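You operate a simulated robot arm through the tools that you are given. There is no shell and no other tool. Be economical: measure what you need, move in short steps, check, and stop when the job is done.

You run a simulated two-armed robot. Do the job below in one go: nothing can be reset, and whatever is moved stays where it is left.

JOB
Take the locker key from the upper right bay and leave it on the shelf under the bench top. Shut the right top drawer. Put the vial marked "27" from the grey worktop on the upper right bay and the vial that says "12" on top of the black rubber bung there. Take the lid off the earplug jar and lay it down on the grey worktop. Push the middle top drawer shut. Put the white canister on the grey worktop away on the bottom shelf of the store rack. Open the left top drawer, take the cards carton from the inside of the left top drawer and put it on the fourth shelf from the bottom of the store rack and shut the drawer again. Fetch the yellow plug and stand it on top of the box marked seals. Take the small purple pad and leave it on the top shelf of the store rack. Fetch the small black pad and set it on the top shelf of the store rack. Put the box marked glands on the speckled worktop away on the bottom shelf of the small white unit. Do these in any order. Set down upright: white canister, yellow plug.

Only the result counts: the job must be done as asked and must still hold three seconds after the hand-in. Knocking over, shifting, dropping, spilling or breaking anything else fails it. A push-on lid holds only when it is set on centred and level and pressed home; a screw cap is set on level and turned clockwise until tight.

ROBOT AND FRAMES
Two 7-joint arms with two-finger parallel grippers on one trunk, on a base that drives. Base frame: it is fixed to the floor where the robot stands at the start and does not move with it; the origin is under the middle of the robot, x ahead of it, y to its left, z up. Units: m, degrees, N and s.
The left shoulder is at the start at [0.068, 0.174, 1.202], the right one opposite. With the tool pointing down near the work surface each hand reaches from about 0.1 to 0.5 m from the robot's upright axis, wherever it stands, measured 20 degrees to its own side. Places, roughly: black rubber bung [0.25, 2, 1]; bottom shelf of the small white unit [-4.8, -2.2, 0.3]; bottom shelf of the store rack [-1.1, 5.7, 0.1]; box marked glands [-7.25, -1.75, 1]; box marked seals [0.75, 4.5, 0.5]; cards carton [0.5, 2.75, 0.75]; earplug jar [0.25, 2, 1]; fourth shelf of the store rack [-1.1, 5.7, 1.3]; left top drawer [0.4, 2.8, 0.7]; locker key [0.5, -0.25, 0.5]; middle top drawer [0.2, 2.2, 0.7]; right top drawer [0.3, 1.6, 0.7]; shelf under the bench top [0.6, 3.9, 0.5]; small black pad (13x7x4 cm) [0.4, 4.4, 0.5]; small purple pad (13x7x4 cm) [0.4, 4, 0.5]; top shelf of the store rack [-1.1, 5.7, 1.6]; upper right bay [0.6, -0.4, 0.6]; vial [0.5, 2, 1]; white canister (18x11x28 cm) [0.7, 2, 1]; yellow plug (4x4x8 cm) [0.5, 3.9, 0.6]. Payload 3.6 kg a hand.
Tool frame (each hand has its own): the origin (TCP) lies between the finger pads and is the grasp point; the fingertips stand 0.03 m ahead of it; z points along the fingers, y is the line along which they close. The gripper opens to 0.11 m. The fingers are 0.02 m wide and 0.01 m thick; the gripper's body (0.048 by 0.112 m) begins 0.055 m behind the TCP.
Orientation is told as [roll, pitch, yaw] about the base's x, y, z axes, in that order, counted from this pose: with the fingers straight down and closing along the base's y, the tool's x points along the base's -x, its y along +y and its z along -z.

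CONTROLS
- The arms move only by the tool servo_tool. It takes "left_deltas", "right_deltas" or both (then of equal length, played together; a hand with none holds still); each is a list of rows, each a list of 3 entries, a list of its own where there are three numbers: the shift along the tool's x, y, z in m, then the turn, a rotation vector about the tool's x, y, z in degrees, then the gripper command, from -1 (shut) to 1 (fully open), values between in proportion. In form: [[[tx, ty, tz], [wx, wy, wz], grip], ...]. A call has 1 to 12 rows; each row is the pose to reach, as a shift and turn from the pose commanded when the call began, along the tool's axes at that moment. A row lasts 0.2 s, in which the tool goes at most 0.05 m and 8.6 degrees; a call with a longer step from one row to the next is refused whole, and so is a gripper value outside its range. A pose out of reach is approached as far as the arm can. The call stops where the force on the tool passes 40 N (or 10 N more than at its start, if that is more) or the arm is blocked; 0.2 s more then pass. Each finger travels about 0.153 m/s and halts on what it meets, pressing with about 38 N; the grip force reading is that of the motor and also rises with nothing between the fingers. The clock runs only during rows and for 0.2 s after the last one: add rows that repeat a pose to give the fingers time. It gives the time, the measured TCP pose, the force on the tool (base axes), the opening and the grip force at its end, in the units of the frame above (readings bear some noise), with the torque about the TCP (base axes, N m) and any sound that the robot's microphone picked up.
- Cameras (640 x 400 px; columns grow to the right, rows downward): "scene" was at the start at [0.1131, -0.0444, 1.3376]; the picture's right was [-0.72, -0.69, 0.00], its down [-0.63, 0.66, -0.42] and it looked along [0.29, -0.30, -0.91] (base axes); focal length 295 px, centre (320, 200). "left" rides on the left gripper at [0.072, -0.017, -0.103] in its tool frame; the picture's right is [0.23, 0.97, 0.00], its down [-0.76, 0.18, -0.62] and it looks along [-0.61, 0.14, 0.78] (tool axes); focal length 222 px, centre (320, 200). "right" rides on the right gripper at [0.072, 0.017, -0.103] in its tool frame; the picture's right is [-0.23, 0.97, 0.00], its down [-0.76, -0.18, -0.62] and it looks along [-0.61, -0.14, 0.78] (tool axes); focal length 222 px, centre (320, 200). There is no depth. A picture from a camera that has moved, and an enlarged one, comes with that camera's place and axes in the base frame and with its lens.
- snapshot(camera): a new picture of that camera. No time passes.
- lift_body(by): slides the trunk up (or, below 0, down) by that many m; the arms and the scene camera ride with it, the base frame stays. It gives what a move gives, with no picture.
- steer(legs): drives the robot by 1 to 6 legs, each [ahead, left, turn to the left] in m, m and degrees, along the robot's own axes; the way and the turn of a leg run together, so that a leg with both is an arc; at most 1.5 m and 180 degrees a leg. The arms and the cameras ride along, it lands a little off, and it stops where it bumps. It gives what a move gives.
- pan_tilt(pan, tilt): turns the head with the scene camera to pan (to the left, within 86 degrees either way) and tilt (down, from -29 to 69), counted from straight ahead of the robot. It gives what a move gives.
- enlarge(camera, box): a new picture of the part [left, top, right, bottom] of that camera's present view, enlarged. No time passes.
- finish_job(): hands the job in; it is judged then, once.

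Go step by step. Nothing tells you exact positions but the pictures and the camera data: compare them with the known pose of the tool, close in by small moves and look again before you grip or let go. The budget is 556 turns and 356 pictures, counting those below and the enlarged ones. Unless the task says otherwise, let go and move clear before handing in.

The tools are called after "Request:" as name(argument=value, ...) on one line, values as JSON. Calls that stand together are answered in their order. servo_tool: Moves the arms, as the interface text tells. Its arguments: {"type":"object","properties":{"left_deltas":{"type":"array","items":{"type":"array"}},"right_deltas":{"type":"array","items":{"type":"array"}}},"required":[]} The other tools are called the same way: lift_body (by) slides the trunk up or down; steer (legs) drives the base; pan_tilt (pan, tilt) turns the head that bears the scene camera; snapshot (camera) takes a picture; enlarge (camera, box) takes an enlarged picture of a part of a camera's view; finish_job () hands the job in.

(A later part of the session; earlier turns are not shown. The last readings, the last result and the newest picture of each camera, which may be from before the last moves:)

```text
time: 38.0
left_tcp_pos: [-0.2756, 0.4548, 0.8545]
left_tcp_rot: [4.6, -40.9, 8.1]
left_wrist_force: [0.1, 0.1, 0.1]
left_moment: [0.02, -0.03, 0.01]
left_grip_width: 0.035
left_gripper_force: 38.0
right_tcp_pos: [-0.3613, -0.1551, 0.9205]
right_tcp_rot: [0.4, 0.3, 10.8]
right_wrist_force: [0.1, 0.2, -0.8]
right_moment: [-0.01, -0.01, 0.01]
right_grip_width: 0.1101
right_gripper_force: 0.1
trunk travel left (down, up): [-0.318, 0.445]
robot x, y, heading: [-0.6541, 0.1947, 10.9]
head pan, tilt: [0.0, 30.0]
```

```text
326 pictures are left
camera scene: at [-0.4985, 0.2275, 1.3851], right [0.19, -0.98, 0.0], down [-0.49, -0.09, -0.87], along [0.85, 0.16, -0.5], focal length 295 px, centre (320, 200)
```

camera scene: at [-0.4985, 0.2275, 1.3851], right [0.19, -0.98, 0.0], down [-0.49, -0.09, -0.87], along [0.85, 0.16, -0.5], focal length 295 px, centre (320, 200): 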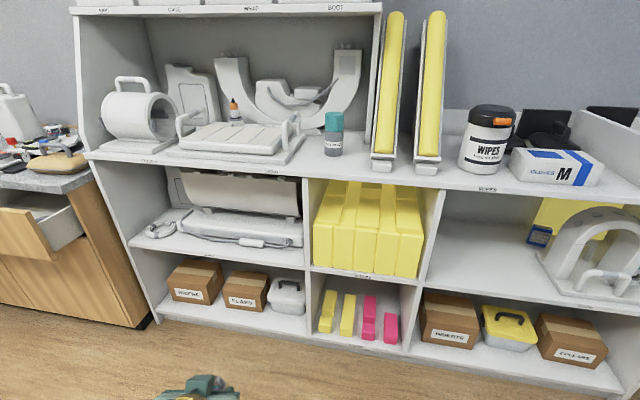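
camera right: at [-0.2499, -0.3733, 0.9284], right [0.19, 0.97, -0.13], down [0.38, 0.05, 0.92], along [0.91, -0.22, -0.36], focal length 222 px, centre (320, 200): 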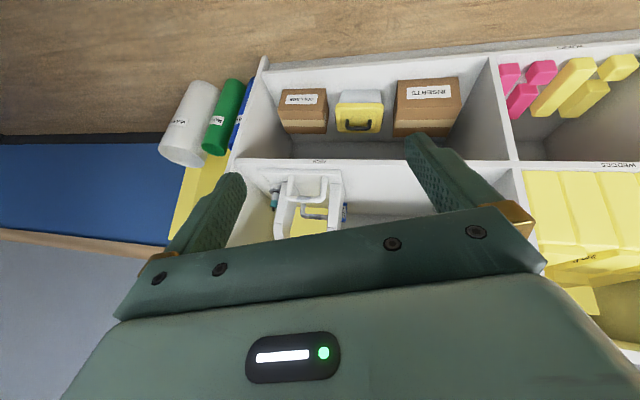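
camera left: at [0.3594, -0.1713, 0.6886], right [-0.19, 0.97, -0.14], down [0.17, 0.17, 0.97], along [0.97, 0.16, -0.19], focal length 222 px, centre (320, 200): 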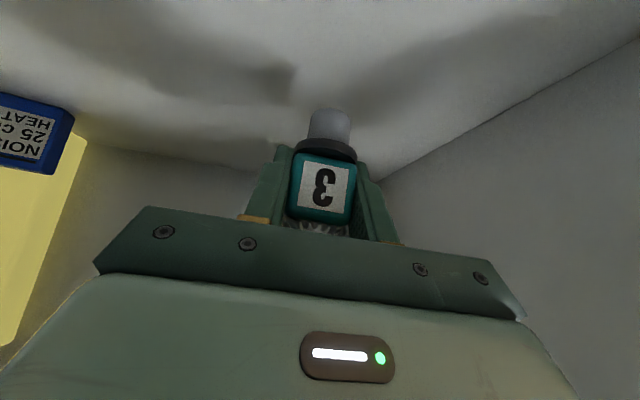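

I bumped something on the left side. Looking left and behind.

Request:
pan_tilt(pan=80, tilt=40)

Request:
snapshot(camera="scene")

```text
time: 39.5
left_tcp_pos: [-0.2754, 0.4546, 0.8542]
left_tcp_rot: [4.8, -40.9, 8.0]
left_wrist_force: [0.4, 0.2, -0.1]
left_moment: [0.0, 0.01, -0.01]
left_grip_width: 0.0349
left_gripper_force: 38.5
right_tcp_pos: [-0.3612, -0.1541, 0.9211]
right_tcp_rot: [0.4, 0.4, 11.0]
right_wrist_force: [-1.1, -0.3, -0.2]
right_moment: [-0.03, -0.05, -0.02]
right_grip_width: 0.1102
right_gripper_force: 0.0
trunk travel left (down, up): [-0.318, 0.445]
robot x, y, heading: [-0.6589, 0.1985, 10.7]
head pan, tilt: [80.0, 40.0]
```

```text
325 pictures are left
camera scene: at [-0.5885, 0.2956, 1.3698], right [1.0, 0.01, 0.0], down [0.01, -0.64, -0.77], along [-0.01, 0.77, -0.64], focal length 295 px, centre (320, 200)
```

scene: 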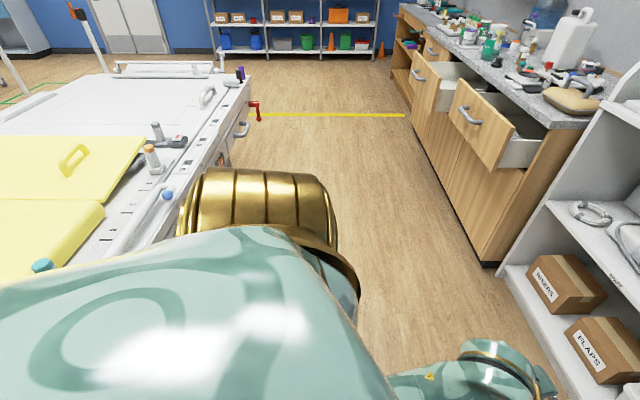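

The base's rear touched the table. I'll move forward to the corridor centre (x≈-0.43), square up, then go left.

Request:
steer(legs=[[0.22, 0, 0], [0, 0, -10.8]])

Request:
snapshot(camera="scene")

```text
time: 41.9
left_tcp_pos: [-0.0211, 0.4187, 0.8541]
left_tcp_rot: [4.7, -40.9, -2.6]
left_wrist_force: [-0.7, 0.2, -0.4]
left_moment: [-0.01, 0.01, -0.01]
left_grip_width: 0.0349
left_gripper_force: 38.4
right_tcp_pos: [-0.219, -0.1625, 0.919]
right_tcp_rot: [0.5, 0.3, 0.0]
right_wrist_force: [0.3, -0.5, -0.2]
right_moment: [0.01, -0.03, 0.03]
right_grip_width: 0.1101
right_gripper_force: 0.1
trunk travel left (down, up): [-0.318, 0.445]
robot x, y, heading: [-0.4399, 0.2392, -0.2]
head pan, tilt: [80.0, 40.0]
```

```text
324 pictures are left
camera scene: at [-0.3579, 0.3217, 1.3699], right [0.98, -0.17, 0.0], down [-0.11, -0.63, -0.77], along [0.13, 0.75, -0.64], focal length 295 px, centre (320, 200)
```

scene: 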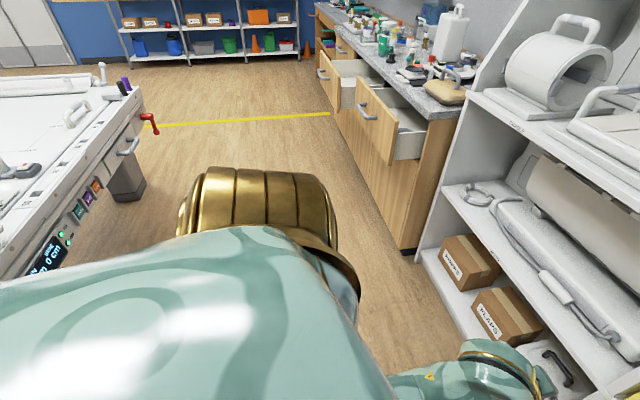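

Request:
steer(legs=[[0, 0.9, 0]])

Request:
pan_tilt(pan=15, tilt=35)

Request:
snapshot(camera="scene")

```text
time: 46.7
left_tcp_pos: [-0.0181, 1.3184, 0.8551]
left_tcp_rot: [4.7, -40.9, -3.1]
left_wrist_force: [0.1, 0.3, -0.9]
left_moment: [-0.01, -0.01, -0.02]
left_grip_width: 0.0353
left_gripper_force: 37.6
right_tcp_pos: [-0.2197, 0.7384, 0.9204]
right_tcp_rot: [0.3, 0.3, -0.4]
right_wrist_force: [0.4, -0.6, -0.4]
right_moment: [0.01, 0.0, 0.01]
right_grip_width: 0.1099
right_gripper_force: 0.0
trunk travel left (down, up): [-0.318, 0.445]
robot x, y, heading: [-0.4425, 1.1407, -0.3]
head pan, tilt: [80.0, 40.0]
```

```text
time: 48.0
left_tcp_pos: [-0.0173, 1.3193, 0.8543]
left_tcp_rot: [4.7, -40.9, -3.1]
left_wrist_force: [-0.3, -0.4, -0.4]
left_moment: [0.0, 0.0, -0.02]
left_grip_width: 0.0352
left_gripper_force: 38.2
right_tcp_pos: [-0.2197, 0.7395, 0.9204]
right_tcp_rot: [0.3, 0.3, -0.3]
right_wrist_force: [-0.4, 0.4, -0.3]
right_moment: [0.0, -0.02, 0.01]
right_grip_width: 0.1101
right_gripper_force: 0.1
trunk travel left (down, up): [-0.318, 0.445]
robot x, y, heading: [-0.4463, 1.1406, -0.4]
head pan, tilt: [15.0, 35.0]
```

```text
323 pictures are left
camera scene: at [-0.2849, 1.1626, 1.3773], right [0.25, -0.97, 0.0], down [-0.56, -0.15, -0.82], along [0.79, 0.21, -0.57], focal length 295 px, centre (320, 200)
```

scene: 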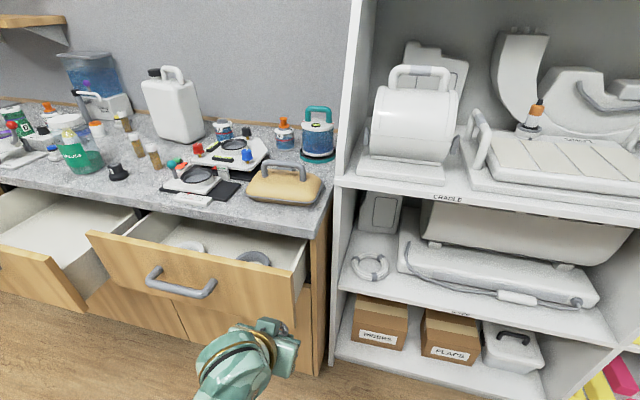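

White canister, vials and jar are on the bench. Drive to y≈2.0 to shut the right drawer with the right fist.

Request:
steer(legs=[[0, 0.85, 0.4]])

Request:
pan_tilt(pan=0, tilt=40)

Request:
snapshot(camera="scene")

```text
time: 52.6
left_tcp_pos: [-0.0115, 2.1687, 0.8544]
left_tcp_rot: [4.7, -40.8, -3.2]
left_wrist_force: [1.1, 0.2, -0.8]
left_moment: [-0.02, 0.0, -0.04]
left_grip_width: 0.0348
left_gripper_force: 38.1
right_tcp_pos: [-0.2147, 1.5895, 0.9207]
right_tcp_rot: [0.3, 0.3, -0.3]
right_wrist_force: [-0.8, 0.2, -0.7]
right_moment: [0.02, -0.01, 0.02]
right_grip_width: 0.11
right_gripper_force: 0.0
trunk travel left (down, up): [-0.318, 0.445]
robot x, y, heading: [-0.4342, 1.9929, -0.5]
head pan, tilt: [15.0, 35.0]
```

```text
time: 53.3
left_tcp_pos: [-0.0122, 2.1708, 0.8549]
left_tcp_rot: [4.9, -41.0, -3.2]
left_wrist_force: [-0.7, 1.1, -0.1]
left_moment: [0.04, -0.02, 0.03]
left_grip_width: 0.0351
left_gripper_force: 38.2
right_tcp_pos: [-0.2152, 1.5912, 0.92]
right_tcp_rot: [0.2, 0.4, -0.3]
right_wrist_force: [-0.5, 0.4, 0.2]
right_moment: [0.02, -0.04, 0.01]
right_grip_width: 0.11
right_gripper_force: 0.0
trunk travel left (down, up): [-0.318, 0.445]
robot x, y, heading: [-0.4378, 1.9912, -0.4]
head pan, tilt: [0.0, 40.0]
```

```text
322 pictures are left
camera scene: at [-0.2796, 1.9911, 1.3698], right [-0.01, -1.0, 0.0], down [-0.64, 0.0, -0.77], along [0.77, 0.0, -0.64], focal length 295 px, centre (320, 200)
```

scene: 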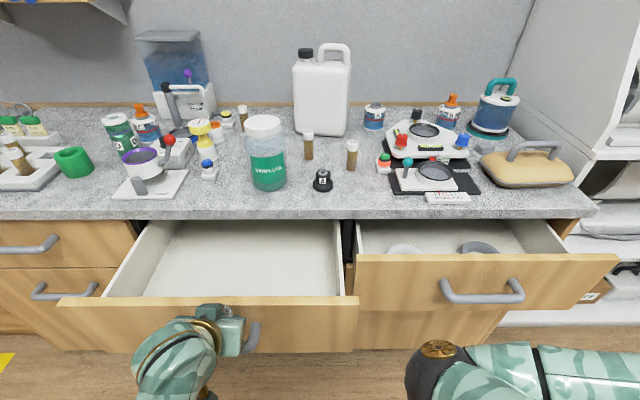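

Clear view. I'll close the right gripper, and bring it down in front of the right drawer's handle (y≈1.59).

Request:
servo_tool(right_deltas=[[[-0.04, 0, 0.02], [0, 0, 0], -1], [[-0.08, 0, 0.04], [0, 0, 0], -1], [[-0.11, 0, 0.07], [0, 0, 0], -1], [[-0.14, 0, 0.1], [0, 0, 0], -1], [[-0.16, 0, 0.13], [0, 0, 0], -1], [[-0.18, 0, 0.16], [0, 0, 0], -1], [[-0.19, 0, 0.19], [0, 0, 0], -1]])

Request:
snapshot(camera="scene")

Request:
snapshot(camera="right")

```text
time: 54.9
left_tcp_pos: [-0.0119, 2.1691, 0.8539]
left_tcp_rot: [4.7, -40.8, -3.1]
left_wrist_force: [-0.8, 0.6, -0.3]
left_moment: [0.0, -0.03, -0.02]
left_grip_width: 0.035
left_gripper_force: 38.1
right_tcp_pos: [-0.0257, 1.5907, 0.7298]
right_tcp_rot: [0.4, 0.2, -0.4]
right_wrist_force: [-0.4, -0.5, 0.0]
right_moment: [0.02, -0.01, 0.02]
right_grip_width: 0.0002
right_gripper_force: 37.7
right hand out of reach, approached as far as the arm can: row 1
trunk travel left (down, up): [-0.318, 0.445]
robot x, y, heading: [-0.4374, 1.9891, -0.5]
head pan, tilt: [0.0, 40.0]
```

```text
321 pictures are left
camera scene: at [-0.2793, 1.9911, 1.3697], right [-0.01, -1.0, 0.0], down [-0.64, 0.0, -0.77], along [0.77, -0.01, -0.64], focal length 295 px, centre (320, 200)
```

scene: 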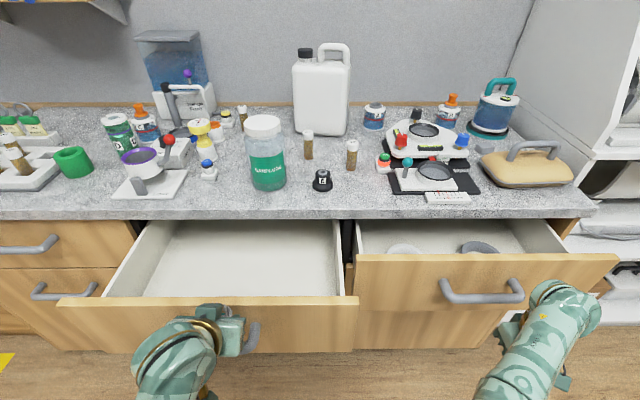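

```text
320 pictures are left
camera right: at [-0.0973, 1.6071, 0.8326], right [0.23, 0.97, 0.01], down [0.76, -0.19, 0.62], along [0.6, -0.14, -0.79], focal length 222 px, centre (320, 200)
```

right: 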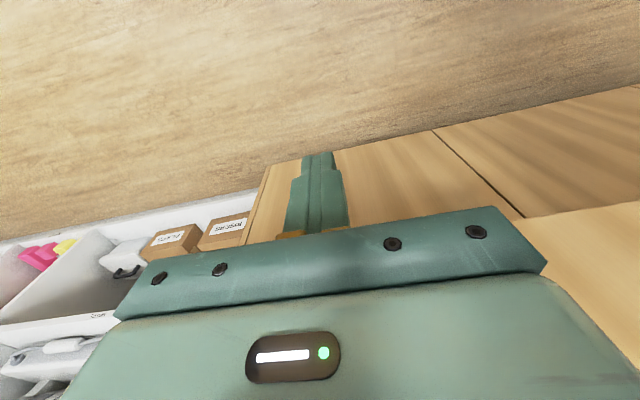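

Hand is in front of the right drawer. Push forward along +x.

Request:
servo_tool(right_deltas=[[[-0.03, 0, 0], [0, 0, 0], -1], [[-0.06, 0, 0], [0, 0, 0], -1], [[-0.08, 0, 0], [0, 0, 0], -1], [[-0.1, 0, 0], [0, 0, 0], -1], [[-0.12, 0, 0], [0, 0, 0], -1], [[-0.14, 0, 0], [0, 0, 0], -1], [[-0.16, 0, 0], [0, 0, 0], -1], [[-0.18, 0, 0], [0, 0, 0], -1]])

Request:
snapshot(camera="scene")

```text
time: 56.7
left_tcp_pos: [-0.0125, 2.1708, 0.8543]
left_tcp_rot: [4.7, -40.9, -3.1]
left_wrist_force: [0.0, 0.0, 0.1]
left_moment: [0.01, -0.03, 0.0]
left_grip_width: 0.035
left_gripper_force: 38.2
right_tcp_pos: [0.1421, 1.5985, 0.7366]
right_tcp_rot: [0.1, 0.2, -0.5]
right_wrist_force: [0.4, 0.9, 0.3]
right_moment: [0.0, 0.04, -0.02]
right_grip_width: 0.0001
right_gripper_force: 37.8
right hand out of reach, approached as far as the arm can: row 8
trunk travel left (down, up): [-0.318, 0.445]
robot x, y, heading: [-0.435, 1.9887, -0.6]
head pan, tilt: [0.0, 40.0]
```

```text
319 pictures are left
camera scene: at [-0.2796, 1.9918, 1.3698], right [-0.01, -1.0, 0.0], down [-0.64, 0.0, -0.77], along [0.77, -0.01, -0.64], focal length 295 px, centre (320, 200)
```

scene: 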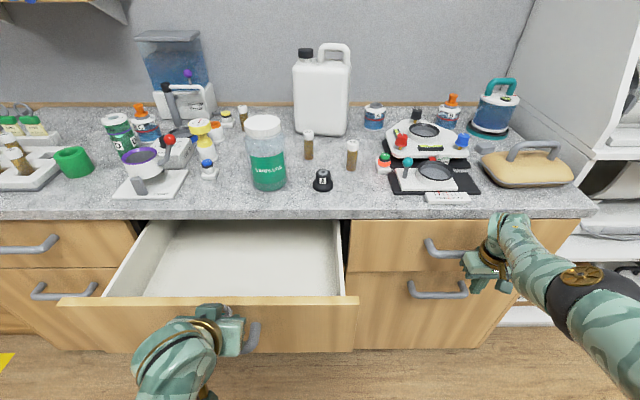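

Request:
enlarge(camera="scene", box=[340, 180, 620, 355])

Request:
snapshot(camera="right")

```text
2.29 times, centred on (480, 268) of scene
camera zoom: at [-0.2796, 1.9918, 1.3698], right [-0.01, -1.0, 0.0], down [-0.64, 0.0, -0.77], along [0.77, -0.01, -0.64], focal length 674 px, centre (-46, 46)
```

zoom: 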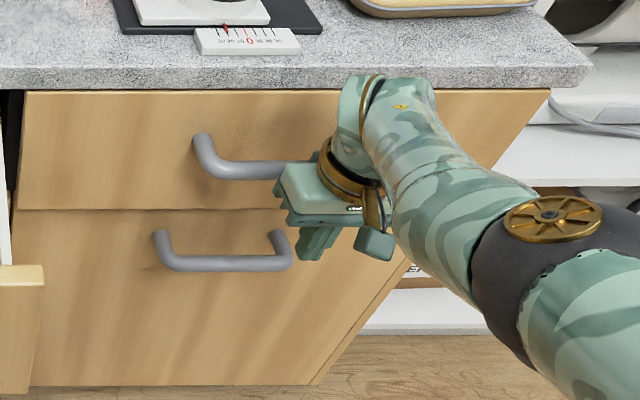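

```text
317 pictures are left
camera right: at [0.0705, 1.6153, 0.8394], right [0.24, 0.97, 0.0], down [0.76, -0.19, 0.62], along [0.6, -0.14, -0.78], focal length 222 px, centre (320, 200)
```

right: 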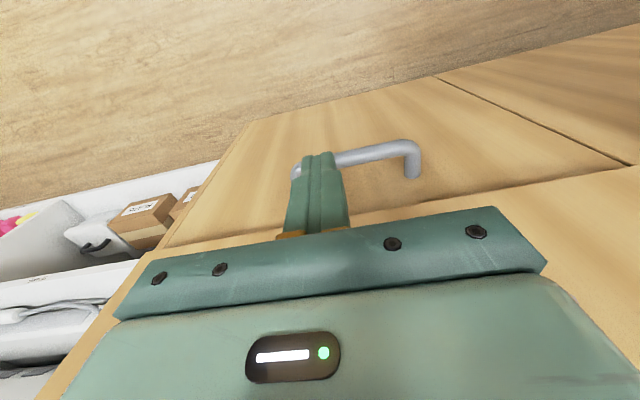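

Looks nearly flush. I'll retract slightly, move the base 6 cm forward, and press again to be sure.

Request:
servo_tool(right_deltas=[[[0.04, 0, 0], [0, 0, 0], -1], [[0.07, 0, 0], [0, 0, 0], -1]])

Request:
steer(legs=[[0.06, 0, 0.5]])

Request:
servo_tool(right_deltas=[[[-0.01, 0, 0], [0, 0, 0], -1], [[-0.02, 0, 0], [0, 0, 0], -1], [[-0.03, 0, 0], [0, 0, 0], -1], [[-0.04, 0, 0], [0, 0, 0], -1], [[-0.05, 0, 0], [0, 0, 0], -1], [[-0.06, 0, 0], [0, 0, 0], -1], [[-0.07, 0, 0], [0, 0, 0], -1]])

```text
time: 57.3
left_tcp_pos: [-0.0126, 2.1698, 0.8532]
left_tcp_rot: [4.7, -40.9, -3.2]
left_wrist_force: [-0.2, -0.7, 0.1]
left_moment: [0.02, 0.03, -0.02]
left_grip_width: 0.0353
left_gripper_force: 38.0
right_tcp_pos: [0.0712, 1.5986, 0.7356]
right_tcp_rot: [0.4, 0.2, -0.4]
right_wrist_force: [0.1, 0.7, 0.5]
right_moment: [0.03, 0.03, -0.01]
right_grip_width: 0.0
right_gripper_force: 37.8
trunk travel left (down, up): [-0.318, 0.445]
robot x, y, heading: [-0.4375, 1.995, -0.6]
head pan, tilt: [0.0, 40.0]
```

```text
time: 58.3
left_tcp_pos: [0.0483, 2.1742, 0.8531]
left_tcp_rot: [4.7, -40.8, -2.6]
left_wrist_force: [1.2, 0.3, -1.3]
left_moment: [-0.03, -0.01, -0.01]
left_grip_width: 0.0348
left_gripper_force: 38.1
right_tcp_pos: [0.1367, 1.6035, 0.7348]
right_tcp_rot: [0.3, 0.4, 0.0]
right_wrist_force: [0.1, 0.1, 0.6]
right_moment: [0.02, 0.03, 0.02]
right_grip_width: 0.0004
right_gripper_force: 37.8
trunk travel left (down, up): [-0.318, 0.445]
robot x, y, heading: [-0.3744, 1.9941, -0.1]
head pan, tilt: [0.0, 40.0]
```

```text
time: 59.7
left_tcp_pos: [0.0416, 2.1741, 0.856]
left_tcp_rot: [4.7, -41.2, -2.9]
left_wrist_force: [0.7, -0.1, -1.0]
left_moment: [-0.03, 0.0, 0.0]
left_grip_width: 0.0352
left_gripper_force: 38.2
right_tcp_pos: [0.1861, 1.6035, 0.7389]
right_tcp_rot: [0.4, 0.4, -0.4]
right_wrist_force: [-29.5, 7.2, 30.6]
right_moment: [0.32, -2.37, 0.43]
right_grip_width: 0.0
right_gripper_force: 37.5
trunk travel left (down, up): [-0.318, 0.445]
robot x, y, heading: [-0.3757, 1.9944, -0.1]
head pan, tilt: [0.0, 40.0]
stopped in row 7 (right hand): the force on the tool passed its limit at 51 N (the readings are from after the stop); the commanded pose is now the measured one
```

Right drawer is firmly shut. Retract and move to the middle drawer.

Request:
servo_tool(right_deltas=[[[0.05, 0, 0], [0, 0, 0], -1], [[0.1, 0, 0], [0, 0, 0], -1], [[0.15, 0, 0], [0, 0, 0], -1], [[0.2, 0, -0.02], [0, 0, 0], -1], [[0.25, 0, -0.02], [0, 0, 0], -1]])

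Request:
steer(legs=[[-0.09, 0, 0], [0, 0.63, 0]])

Request:
snapshot(camera="scene")

```text
refused: row 4 steps farther than a row can; nothing moved
```

```text
time: 61.5
left_tcp_pos: [-0.0428, 2.2013, 0.8546]
left_tcp_rot: [4.8, -40.9, -3.2]
left_wrist_force: [-0.2, 0.8, -0.5]
left_moment: [0.03, 0.01, -0.04]
left_grip_width: 0.0353
left_gripper_force: 37.9
right_tcp_pos: [0.1013, 1.6235, 0.7387]
right_tcp_rot: [-0.1, 0.2, -1.0]
right_wrist_force: [0.9, 1.7, 9.4]
right_moment: [-0.17, -0.2, 0.03]
right_grip_width: 0.0002
right_gripper_force: 37.5
trunk travel left (down, up): [-0.318, 0.445]
robot x, y, heading: [-0.4683, 2.0211, -0.1]
head pan, tilt: [0.0, 40.0]
stopped in leg 2: the force on the tool passed its limit at 62 N (the readings are from after the stop); the commanded pose is now the measured one
```

```text
316 pictures are left
camera scene: at [-0.3107, 2.0206, 1.3696], right [0.0, -1.0, 0.0], down [-0.64, 0.0, -0.77], along [0.77, 0.0, -0.64], focal length 295 px, centre (320, 200)
```

scene: 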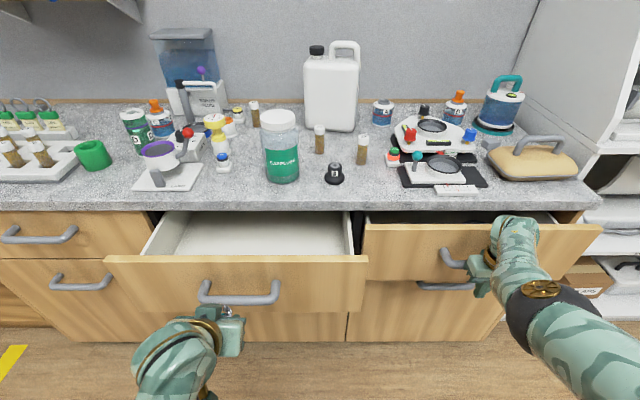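

My finger was inside the handle loop, so it pulled the drawer back a bit. Push it shut again, then lift the finger out upward.

Request:
steer(legs=[[0.08, -0.02, 0]])

Request:
servo_tool(right_deltas=[[[-0.015, 0, 0], [0, 0, 0], -1], [[-0.03, 0, 0], [0, 0, 0], -1], [[-0.04, 0, 0], [0, 0, 0], -1], [[-0.05, 0, 0], [0, 0, 0], -1], [[-0.06, 0, 0], [0, 0, 0], -1], [[-0.07, 0, 0], [0, 0, 0], -1]])

Request:
snapshot(camera="scene")

```text
time: 62.5
left_tcp_pos: [0.0365, 2.1803, 0.8536]
left_tcp_rot: [4.7, -40.9, -3.1]
left_wrist_force: [0.0, -0.2, 0.2]
left_moment: [-0.02, -0.01, -0.02]
left_grip_width: 0.0353
left_gripper_force: 38.2
right_tcp_pos: [0.1795, 1.6035, 0.7387]
right_tcp_rot: [-0.1, 0.3, -1.0]
right_wrist_force: [3.2, 4.6, 14.6]
right_moment: [-0.12, -0.35, 0.18]
right_grip_width: 0.0001
right_gripper_force: 38.4
trunk travel left (down, up): [-0.318, 0.445]
robot x, y, heading: [-0.39, 1.9971, -0.1]
head pan, tilt: [0.0, 40.0]
```

```text
time: 63.9
left_tcp_pos: [0.0342, 2.1789, 0.8542]
left_tcp_rot: [4.9, -41.0, -3.2]
left_wrist_force: [-0.6, -0.6, -0.4]
left_moment: [-0.01, 0.01, 0.0]
left_grip_width: 0.0349
left_gripper_force: 38.5
right_tcp_pos: [0.1955, 1.6094, 0.7477]
right_tcp_rot: [0.0, 0.6, -1.0]
right_wrist_force: [-30.8, -2.1, -16.5]
right_moment: [-0.07, -0.99, 0.31]
right_grip_width: 0.0
right_gripper_force: 37.4
right hand out of reach, approached as far as the arm can: row 1, 2, 3, 4, 5, 6
trunk travel left (down, up): [-0.318, 0.445]
robot x, y, heading: [-0.388, 1.9959, 0.0]
head pan, tilt: [0.0, 40.0]
```

```text
315 pictures are left
camera scene: at [-0.2329, 1.998, 1.3699], right [0.0, -1.0, 0.0], down [-0.64, 0.0, -0.77], along [0.77, 0.0, -0.64], focal length 295 px, centre (320, 200)
```

scene: 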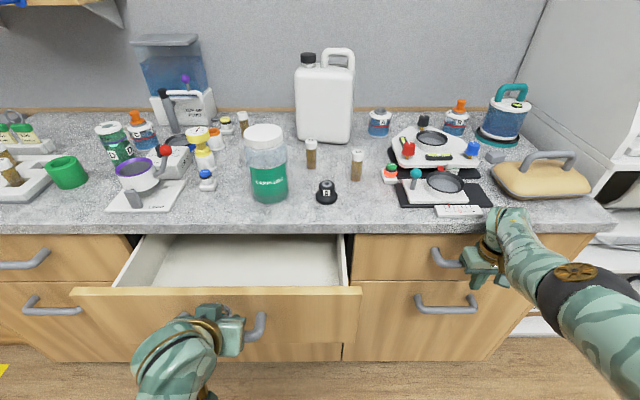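

Drawer is shut with 30 N against it. Now ease back 1 cm and lift the finger up out of the loop.

Request:
servo_tool(right_deltas=[[[0.012, 0, 0], [0, 0, 0], -1], [[0.012, 0, -0.02], [0, 0, 0], -1], [[0.012, 0, -0.04], [0, 0, 0], -1], [[0.012, 0, -0.06], [0, 0, 0], -1]])

Request:
enlarge(camera="scene", box=[380, 180, 600, 318])

Request:
snapshot(camera="right")

```text
time: 64.9
left_tcp_pos: [0.0355, 2.1797, 0.8551]
left_tcp_rot: [4.9, -40.9, -3.0]
left_wrist_force: [-0.1, 0.4, 0.2]
left_moment: [0.0, -0.01, 0.03]
left_grip_width: 0.0349
left_gripper_force: 38.1
right_tcp_pos: [0.1865, 1.611, 0.8105]
right_tcp_rot: [0.0, 0.4, -1.0]
right_wrist_force: [0.1, 0.3, 0.0]
right_moment: [-0.01, -0.01, 0.0]
right_grip_width: 0.0002
right_gripper_force: 38.0
trunk travel left (down, up): [-0.318, 0.445]
robot x, y, heading: [-0.3888, 2.003, -0.2]
head pan, tilt: [0.0, 40.0]
```

```text
2.90 times, centred on (490, 249) of scene
camera zoom: at [-0.231, 1.9996, 1.3698], right [0.0, -1.0, 0.0], down [-0.64, 0.0, -0.77], along [0.77, 0.0, -0.64], focal length 854 px, centre (-173, 58)
```

zoom: 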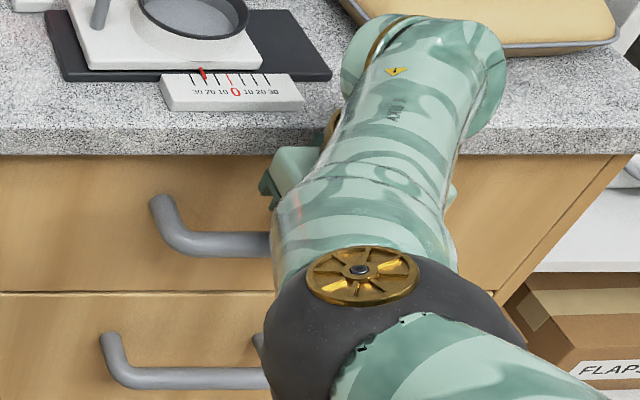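

```text
313 pictures are left
camera right: at [0.1152, 1.6287, 0.9134], right [0.24, 0.97, 0.0], down [0.76, -0.19, 0.62], along [0.6, -0.15, -0.79], focal length 222 px, centre (320, 200)
```

right: 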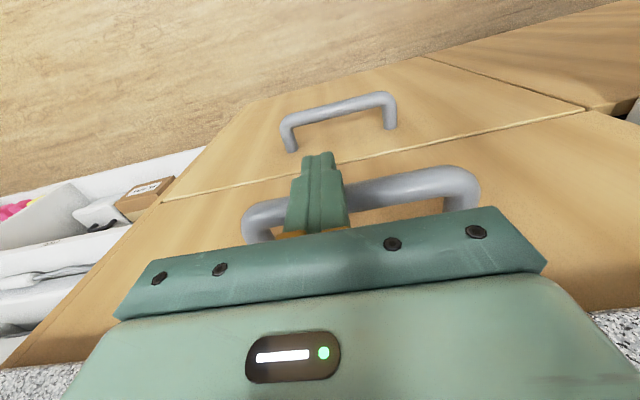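

Request:
servo_tool(right_deltas=[[[0.02, 0, 0], [0, 0, 0], -1], [[0.04, 0, 0], [0, 0, 0], -1]])

Request:
snapshot(camera="right")

```text
time: 65.5
left_tcp_pos: [0.0364, 2.1786, 0.8546]
left_tcp_rot: [4.8, -40.9, -3.0]
left_wrist_force: [0.9, -0.2, -0.1]
left_moment: [-0.01, 0.01, 0.02]
left_grip_width: 0.035
left_gripper_force: 38.8
right_tcp_pos: [0.1464, 1.611, 0.8096]
right_tcp_rot: [-0.1, 0.3, -0.9]
right_wrist_force: [-0.5, 0.3, -0.4]
right_moment: [0.02, -0.01, -0.01]
right_grip_width: 0.0001
right_gripper_force: 37.4
trunk travel left (down, up): [-0.318, 0.445]
robot x, y, heading: [-0.3847, 2.0034, -0.4]
head pan, tilt: [0.0, 40.0]
```

```text
312 pictures are left
camera right: at [0.076, 1.6295, 0.9133], right [0.24, 0.97, 0.0], down [0.76, -0.19, 0.62], along [0.6, -0.15, -0.79], focal length 222 px, centre (320, 200)
```

right: 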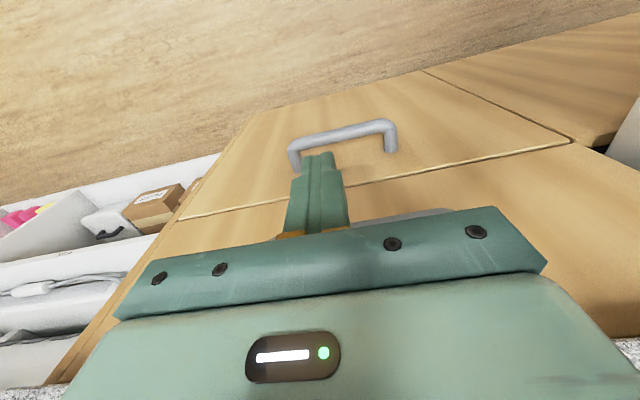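

Free now. Retract fully and verify.

Request:
servo_tool(right_deltas=[[[0.05, 0, 0], [0, 0, 0], -1], [[0.1, 0, 0], [0, 0, 0], -1], [[0.14, 0, 0], [0, 0, 0], -1]])

Request:
snapshot(camera="scene")

```text
time: 66.3
left_tcp_pos: [0.0361, 2.1801, 0.8553]
left_tcp_rot: [4.9, -40.9, -3.1]
left_wrist_force: [0.6, 0.2, -0.5]
left_moment: [0.0, 0.0, 0.03]
left_grip_width: 0.0354
left_gripper_force: 37.8
right_tcp_pos: [0.0091, 1.6095, 0.8175]
right_tcp_rot: [-0.3, -0.4, -1.3]
right_wrist_force: [-0.2, 0.2, 0.8]
right_moment: [-0.01, 0.02, 0.01]
right_grip_width: 0.0
right_gripper_force: 38.0
trunk travel left (down, up): [-0.318, 0.445]
robot x, y, heading: [-0.384, 2.0027, -0.7]
head pan, tilt: [0.0, 40.0]
```

```text
311 pictures are left
camera scene: at [-0.2314, 1.9994, 1.3699], right [0.0, -1.0, 0.0], down [-0.64, 0.0, -0.77], along [0.77, 0.0, -0.64], focal length 295 px, centre (320, 200)
```

scene: 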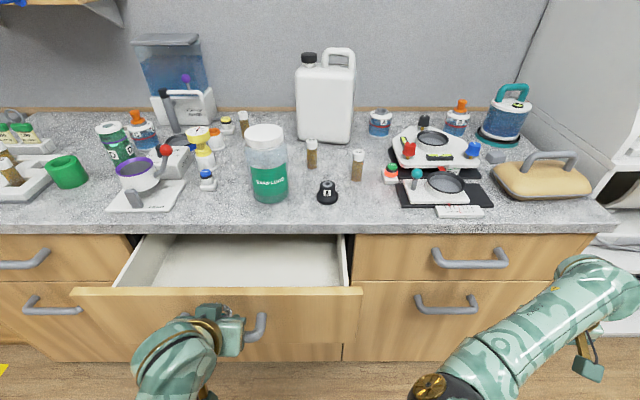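

Right drawer verified shut. Now back up a bit and move left to face the middle drawer's handle (y≈2.19) with the right hand.

Request:
steer(legs=[[-0.09, 0, 0.7], [0, 0.58, 0]])

Request:
pan_tilt(pan=-15, tilt=45)

Request:
snapshot(camera="scene")

```text
time: 70.3
left_tcp_pos: [-0.0628, 2.7616, 0.8551]
left_tcp_rot: [4.8, -40.9, -2.2]
left_wrist_force: [0.8, 0.6, -0.5]
left_moment: [-0.04, 0.01, -0.04]
left_grip_width: 0.0349
left_gripper_force: 38.0
right_tcp_pos: [-0.0814, 2.1907, 0.8153]
right_tcp_rot: [-0.5, 0.2, -0.5]
right_wrist_force: [-0.2, 0.2, -0.8]
right_moment: [0.0, 0.0, -0.02]
right_grip_width: 0.0001
right_gripper_force: 37.7
trunk travel left (down, up): [-0.318, 0.445]
robot x, y, heading: [-0.4843, 2.5807, 0.7]
head pan, tilt: [0.0, 40.0]
```

```text
time: 71.1
left_tcp_pos: [-0.0633, 2.7621, 0.8541]
left_tcp_rot: [4.8, -40.9, -2.3]
left_wrist_force: [0.1, -0.1, 0.2]
left_moment: [-0.03, 0.0, -0.01]
left_grip_width: 0.0352
left_gripper_force: 37.9
right_tcp_pos: [-0.0822, 2.1898, 0.8156]
right_tcp_rot: [-0.7, 0.1, -0.6]
right_wrist_force: [-0.2, -0.7, 0.1]
right_moment: [0.0, -0.01, -0.02]
right_grip_width: 0.0001
right_gripper_force: 38.1
trunk travel left (down, up): [-0.318, 0.445]
robot x, y, heading: [-0.4832, 2.5766, 0.8]
head pan, tilt: [-15.0, 45.0]
```

```text
310 pictures are left
camera scene: at [-0.3331, 2.5569, 1.3625], right [-0.25, -0.97, 0.0], down [-0.69, 0.17, -0.71], along [0.69, -0.17, -0.71], focal length 295 px, centre (320, 200)
```

scene: 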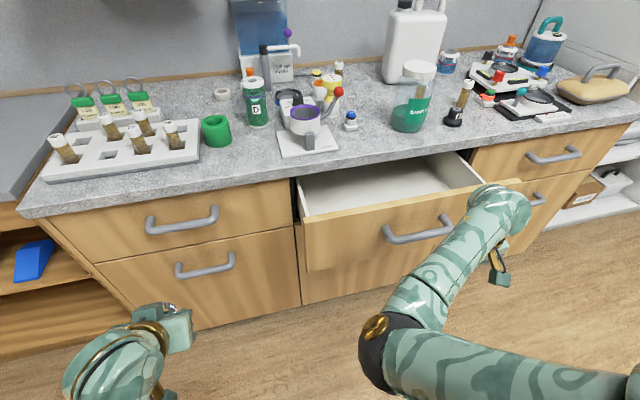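

Drive forward 10 cm, then push.

Request:
steer(legs=[[0.1, 0, -0.7]])

Request:
servo_tool(right_deltas=[[[-0.02, 0, 0], [0, 0, 0], -1], [[-0.04, 0, 0], [0, 0, 0], -1], [[-0.06, 0, 0], [0, 0, 0], -1], [[-0.08, 0, 0], [0, 0, 0], -1], [[-0.1, 0, 0], [0, 0, 0], -1], [[-0.12, 0, 0], [0, 0, 0], -1], [[-0.14, 0, 0], [0, 0, 0], -1], [[-0.16, 0, 0], [0, 0, 0], -1], [[-0.18, 0, 0], [0, 0, 0], -1]])

Request:
snapshot(camera="scene")

```text
time: 72.2
left_tcp_pos: [0.0408, 2.7584, 0.8526]
left_tcp_rot: [4.8, -40.8, -2.9]
left_wrist_force: [0.4, 0.2, -0.1]
left_moment: [0.0, 0.01, 0.01]
left_grip_width: 0.0351
left_gripper_force: 38.0
right_tcp_pos: [0.015, 2.1856, 0.8137]
right_tcp_rot: [-0.7, 0.2, -1.3]
right_wrist_force: [0.0, -0.3, -0.1]
right_moment: [-0.02, 0.03, 0.01]
right_grip_width: 0.0
right_gripper_force: 38.1
trunk travel left (down, up): [-0.318, 0.445]
robot x, y, heading: [-0.381, 2.5745, -0.3]
head pan, tilt: [-15.0, 45.0]
```

```text
time: 74.2
left_tcp_pos: [0.0406, 2.7574, 0.8529]
left_tcp_rot: [4.9, -41.0, -2.9]
left_wrist_force: [-1.3, -0.1, -0.3]
left_moment: [0.02, -0.04, 0.0]
left_grip_width: 0.0351
left_gripper_force: 38.6
right_tcp_pos: [0.193, 2.1814, 0.8132]
right_tcp_rot: [-0.6, 0.1, -1.2]
right_wrist_force: [1.3, -0.6, -0.3]
right_moment: [0.0, 0.01, 0.02]
right_grip_width: 0.0003
right_gripper_force: 37.6
trunk travel left (down, up): [-0.318, 0.445]
robot x, y, heading: [-0.3836, 2.5772, -0.1]
head pan, tilt: [-15.0, 45.0]
```

```text
309 pictures are left
camera scene: at [-0.2325, 2.5555, 1.3624], right [-0.26, -0.97, 0.0], down [-0.68, 0.18, -0.71], along [0.68, -0.18, -0.71], focal length 295 px, centre (320, 200)
```

scene: 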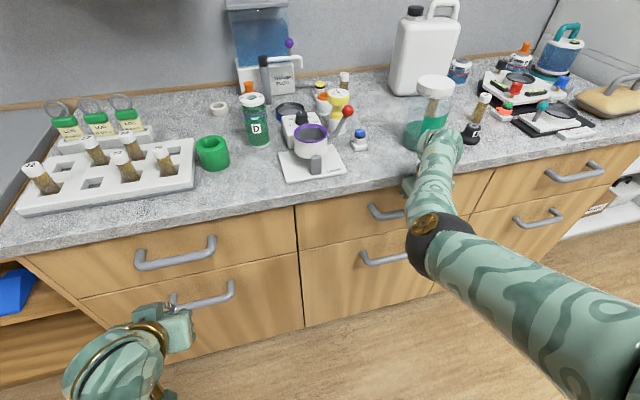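

Almost shut; nudge base forward 2 cm and press further.

Request:
steer(legs=[[0.025, 0, 0]])

Request:
servo_tool(right_deltas=[[[-0.01, 0, 0], [0, 0, 0], -1], [[-0.02, 0, 0], [0, 0, 0], -1], [[-0.03, 0, 0], [0, 0, 0], -1]])

Request:
enlarge(camera="scene", box=[280, 120, 520, 270])

Request:
snapshot(camera="right")

```text
time: 75.0
left_tcp_pos: [0.0507, 2.7575, 0.8544]
left_tcp_rot: [4.8, -41.1, -3.0]
left_wrist_force: [0.0, 0.0, -1.2]
left_moment: [0.04, -0.02, -0.02]
left_grip_width: 0.0352
left_gripper_force: 38.1
right_tcp_pos: [0.199, 2.1819, 0.8146]
right_tcp_rot: [-0.7, 0.6, -1.5]
right_wrist_force: [-17.6, 5.7, 8.6]
right_moment: [-0.33, -1.92, 0.53]
right_grip_width: 0.0003
right_gripper_force: 37.8
trunk travel left (down, up): [-0.318, 0.445]
robot x, y, heading: [-0.3723, 2.5789, -0.2]
head pan, tilt: [-15.0, 45.0]
stopped in leg 1: the force on the tool passed its limit at 84 N (the readings are from after the stop); the commanded pose is now the measured one
```

```text
time: 75.4
left_tcp_pos: [0.0472, 2.7572, 0.8557]
left_tcp_rot: [4.7, -41.2, -3.1]
left_wrist_force: [-0.1, 0.4, 0.3]
left_moment: [0.02, 0.0, 0.0]
left_grip_width: 0.0353
left_gripper_force: 38.2
right_tcp_pos: [0.1981, 2.1801, 0.8146]
right_tcp_rot: [-0.8, 0.9, -1.7]
right_wrist_force: [-34.2, 8.3, 17.3]
right_moment: [-0.44, -3.79, 0.95]
right_grip_width: 0.0
right_gripper_force: 37.4
trunk travel left (down, up): [-0.318, 0.445]
robot x, y, heading: [-0.3723, 2.577, -0.3]
head pan, tilt: [-15.0, 45.0]
stopped in row 1 (right hand): the force on the tool passed its limit at 50 N (the readings are from after the stop); the commanded pose is now the measured one
```

```text
2.67 times, centred on (400, 195) of scene
camera zoom: at [-0.2302, 2.5579, 1.3636], right [-0.26, -0.96, 0.0], down [-0.68, 0.18, -0.71], along [0.69, -0.19, -0.7], focal length 786 px, centre (107, 213)
```

zoom: 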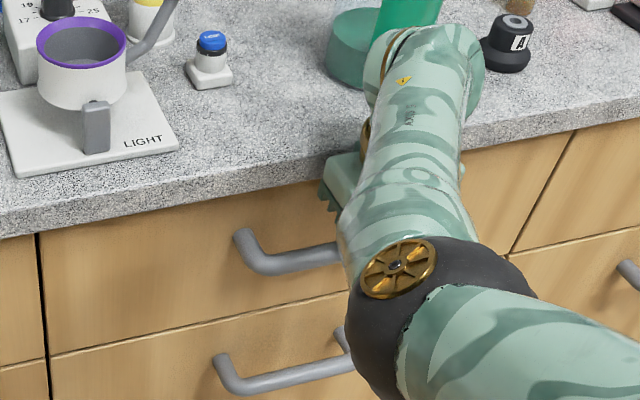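

```text
307 pictures are left
camera right: at [0.1273, 2.2006, 0.918], right [0.26, 0.97, -0.02], down [0.77, -0.19, 0.61], along [0.59, -0.17, -0.79], focal length 222 px, centre (320, 200)
```

right: 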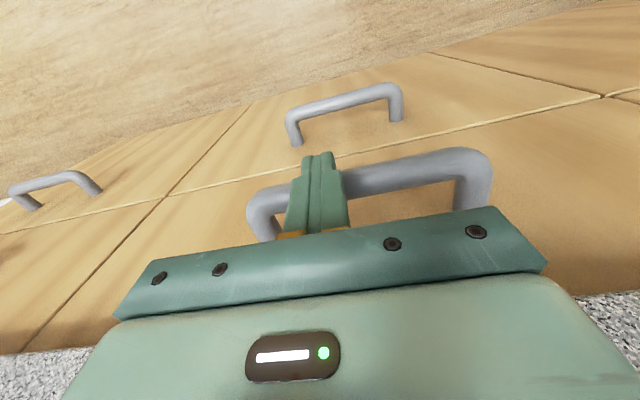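

The moment shows the palm touched the worktop edge rather than the drawer. I'll retract, lower 7 cm and push again as for the first drawer.

Request:
servo_tool(right_deltas=[[[0.03, 0, 0], [0, 0, 0], -1], [[0.06, 0, 0], [0, 0, 0], -1], [[0.06, 0, 0.035], [0, 0, 0], -1], [[0.06, 0, 0.07], [0, 0, 0], -1], [[0.04, 0, 0.07], [0, 0, 0], -1], [[0.03, 0, 0.07], [0, 0, 0], -1], [[0.02, 0, 0.07], [0, 0, 0], -1], [[0.01, 0, 0.07], [0, 0, 0], -1], [[0, 0, 0.07], [0, 0, 0], -1], [[-0.01, 0, 0.07], [0, 0, 0], -1]])

```text
time: 77.6
left_tcp_pos: [0.0465, 2.7553, 0.8562]
left_tcp_rot: [4.8, -41.1, -3.5]
left_wrist_force: [-0.7, 0.1, 0.5]
left_moment: [-0.02, -0.02, -0.01]
left_grip_width: 0.035
left_gripper_force: 37.7
right_tcp_pos: [0.1946, 2.1788, 0.7416]
right_tcp_rot: [-0.6, 1.5, -2.2]
right_wrist_force: [-27.0, 1.9, 22.8]
right_moment: [1.33, -1.86, 0.75]
right_grip_width: 0.0
right_gripper_force: 37.4
right hand out of reach, approached as far as the arm can: row 10
trunk travel left (down, up): [-0.318, 0.445]
robot x, y, heading: [-0.3739, 2.5801, -0.7]
head pan, tilt: [-15.0, 45.0]
stopped in row 10 (right hand): the force on the tool passed its limit at 53 N (the readings are from after the stop); the commanded pose is now the measured one
```

Now pressing on the handle (contact at z≈0.81). Release the same way as before: back 1 cm, up, then back.

Request:
servo_tool(right_deltas=[[[0.012, 0, 0], [0, 0, 0], -1], [[0.015, 0, -0.03], [0, 0, 0], -1], [[0.015, 0, -0.06], [0, 0, 0], -1], [[0.05, 0, -0.06], [0, 0, 0], -1], [[0.1, 0, -0.06], [0, 0, 0], -1], [[0.15, 0, -0.06], [0, 0, 0], -1]])

Request:
snapshot(camera="scene")

Request:
snapshot(camera="right")

```text
time: 79.0
left_tcp_pos: [0.0501, 2.7553, 0.8542]
left_tcp_rot: [4.9, -40.8, -3.2]
left_wrist_force: [-0.2, -0.5, -0.3]
left_moment: [-0.01, -0.01, 0.01]
left_grip_width: 0.0352
left_gripper_force: 37.8
right_tcp_pos: [0.0517, 2.1859, 0.8034]
right_tcp_rot: [-0.6, 1.7, -1.8]
right_wrist_force: [-0.3, 0.0, -0.4]
right_moment: [0.01, 0.02, -0.02]
right_grip_width: 0.0
right_gripper_force: 37.3
trunk travel left (down, up): [-0.318, 0.445]
robot x, y, heading: [-0.3704, 2.5764, -0.6]
head pan, tilt: [-15.0, 45.0]
```

```text
306 pictures are left
camera scene: at [-0.2249, 2.5547, 1.3627], right [-0.27, -0.96, 0.0], down [-0.68, 0.19, -0.71], along [0.68, -0.19, -0.71], focal length 295 px, centre (320, 200)
```

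scene: 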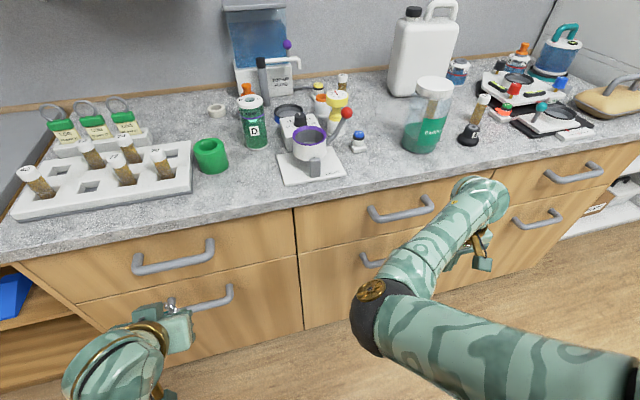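

```text
305 pictures are left
camera right: at [-0.0174, 2.2054, 0.9082], right [0.26, 0.97, -0.02], down [0.77, -0.2, 0.6], along [0.58, -0.17, -0.8], focal length 222 px, centre (320, 200)
```

right: 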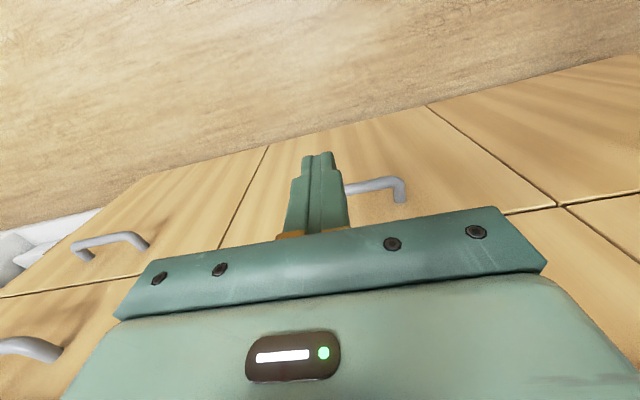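

Both drawers shut. Zoom in on the worktop items while here.

Request:
enlarge(camera="scene", box=[0, 60, 200, 230])

Request:
enlarge(camera="scene", box=[200, 60, 400, 200])

Request:
enlarge(camera="scene", box=[380, 30, 600, 170])

```text
2.35 times, centred on (100, 145) of scene
camera zoom: at [-0.2249, 2.5547, 1.3627], right [-0.27, -0.96, 0.0], down [-0.68, 0.19, -0.71], along [0.68, -0.19, -0.71], focal length 694 px, centre (838, 329)
```

zoom: 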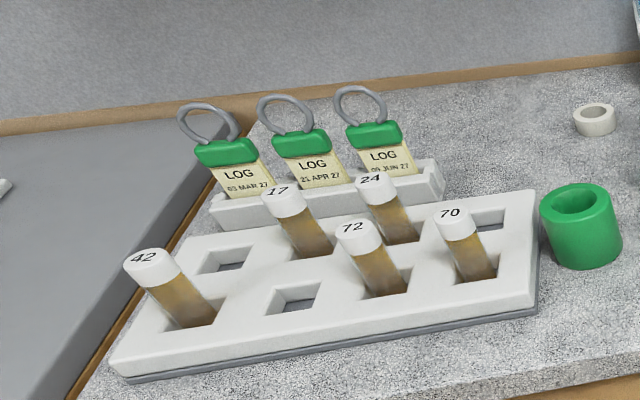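

```text
2.86 times, centred on (300, 130) of scene
camera zoom: at [-0.2249, 2.5547, 1.3627], right [-0.27, -0.96, 0.0], down [-0.68, 0.19, -0.71], along [0.68, -0.19, -0.71], focal length 842 px, centre (377, 400)
```

zoom: 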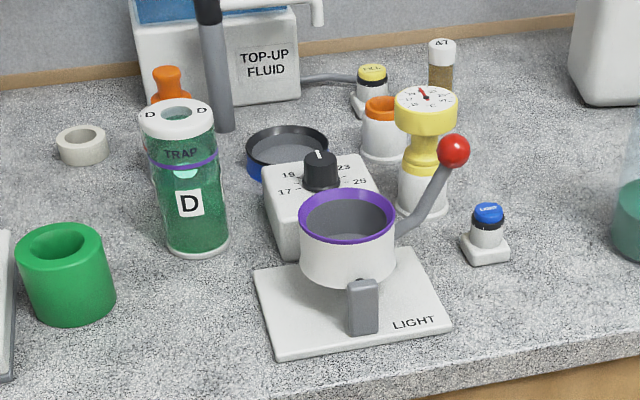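

```text
2.86 times, centred on (490, 100) of scene
camera zoom: at [-0.2249, 2.5547, 1.3627], right [-0.27, -0.96, 0.0], down [-0.68, 0.19, -0.71], along [0.68, -0.19, -0.71], focal length 842 px, centre (-166, 486)
```

zoom: 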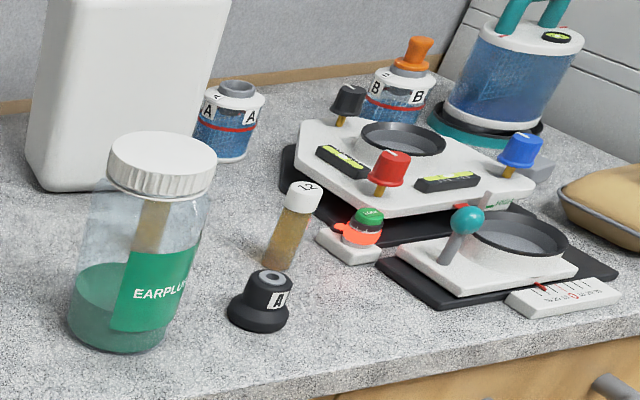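

Vial "12" is next to the bung; "27" is probably the vial behind the jar. Now deliver the key: back up slightly and drive left to y≈3.5.

Request:
servo_tool(right_deltas=[[[0.05, 0, 0], [0, 0, 0], 1], [[0.1, 0, 0], [0, 0, 0], 1]])

Request:
steer(legs=[[-0.1, 0, 0.6], [0, 0.8, 0]])

Request:
pan_tilt(pan=15, tilt=35)

Request:
snapshot(camera="scene")

```text
time: 79.8
left_tcp_pos: [0.0504, 2.7543, 0.8547]
left_tcp_rot: [5.1, -40.9, -3.5]
left_wrist_force: [-0.3, -0.5, -0.8]
left_moment: [0.01, 0.03, 0.01]
left_grip_width: 0.0352
left_gripper_force: 37.5
right_tcp_pos: [0.0115, 2.1707, 0.8583]
right_tcp_rot: [-1.6, -8.1, -3.2]
right_wrist_force: [-0.3, -0.9, -1.0]
right_moment: [0.0, 0.01, 0.02]
right_grip_width: 0.1098
right_gripper_force: 0.1
trunk travel left (down, up): [-0.318, 0.445]
robot x, y, heading: [-0.3746, 2.5806, -0.4]
head pan, tilt: [-15.0, 45.0]
stopped in row 2 (right hand): the arm was blocked; the commanded pose is now the measured one
```

```text
time: 84.8
left_tcp_pos: [-0.0586, 3.5628, 0.8529]
left_tcp_rot: [4.8, -40.9, -2.4]
left_wrist_force: [-0.2, 0.3, -0.5]
left_moment: [0.03, 0.0, 0.02]
left_grip_width: 0.035
left_gripper_force: 38.4
right_tcp_pos: [-0.0892, 2.9798, 0.8588]
right_tcp_rot: [-1.8, -8.0, -2.4]
right_wrist_force: [-0.2, 0.7, -0.6]
right_moment: [-0.03, -0.05, 0.02]
right_grip_width: 0.1103
right_gripper_force: 0.0
trunk travel left (down, up): [-0.318, 0.445]
robot x, y, heading: [-0.4832, 3.3779, 0.3]
head pan, tilt: [-15.0, 45.0]
```

```text
time: 85.8
left_tcp_pos: [-0.0597, 3.5632, 0.8542]
left_tcp_rot: [4.9, -40.8, -2.6]
left_wrist_force: [-0.5, 0.6, 0.5]
left_moment: [0.0, -0.03, -0.02]
left_grip_width: 0.0352
left_gripper_force: 37.9
right_tcp_pos: [-0.0902, 2.9785, 0.8587]
right_tcp_rot: [-1.7, -7.9, -2.3]
right_wrist_force: [-0.1, 0.1, -0.5]
right_moment: [-0.03, 0.0, 0.03]
right_grip_width: 0.1102
right_gripper_force: 0.0
trunk travel left (down, up): [-0.318, 0.445]
robot x, y, heading: [-0.4814, 3.38, 0.4]
head pan, tilt: [15.0, 35.0]
```

```text
301 pictures are left
camera scene: at [-0.324, 3.403, 1.3773], right [0.27, -0.96, 0.0], down [-0.55, -0.15, -0.82], along [0.79, 0.22, -0.57], focal length 295 px, centre (320, 200)
```

scene: 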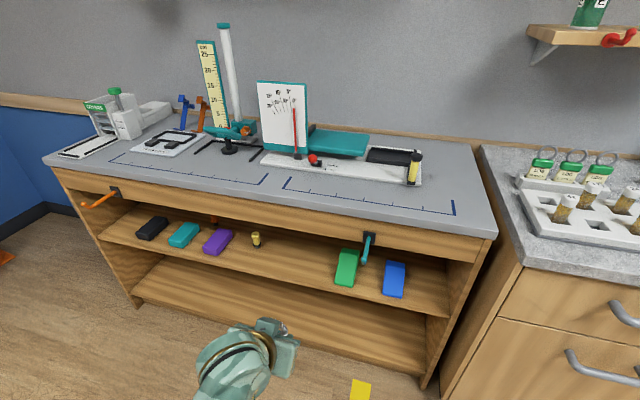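

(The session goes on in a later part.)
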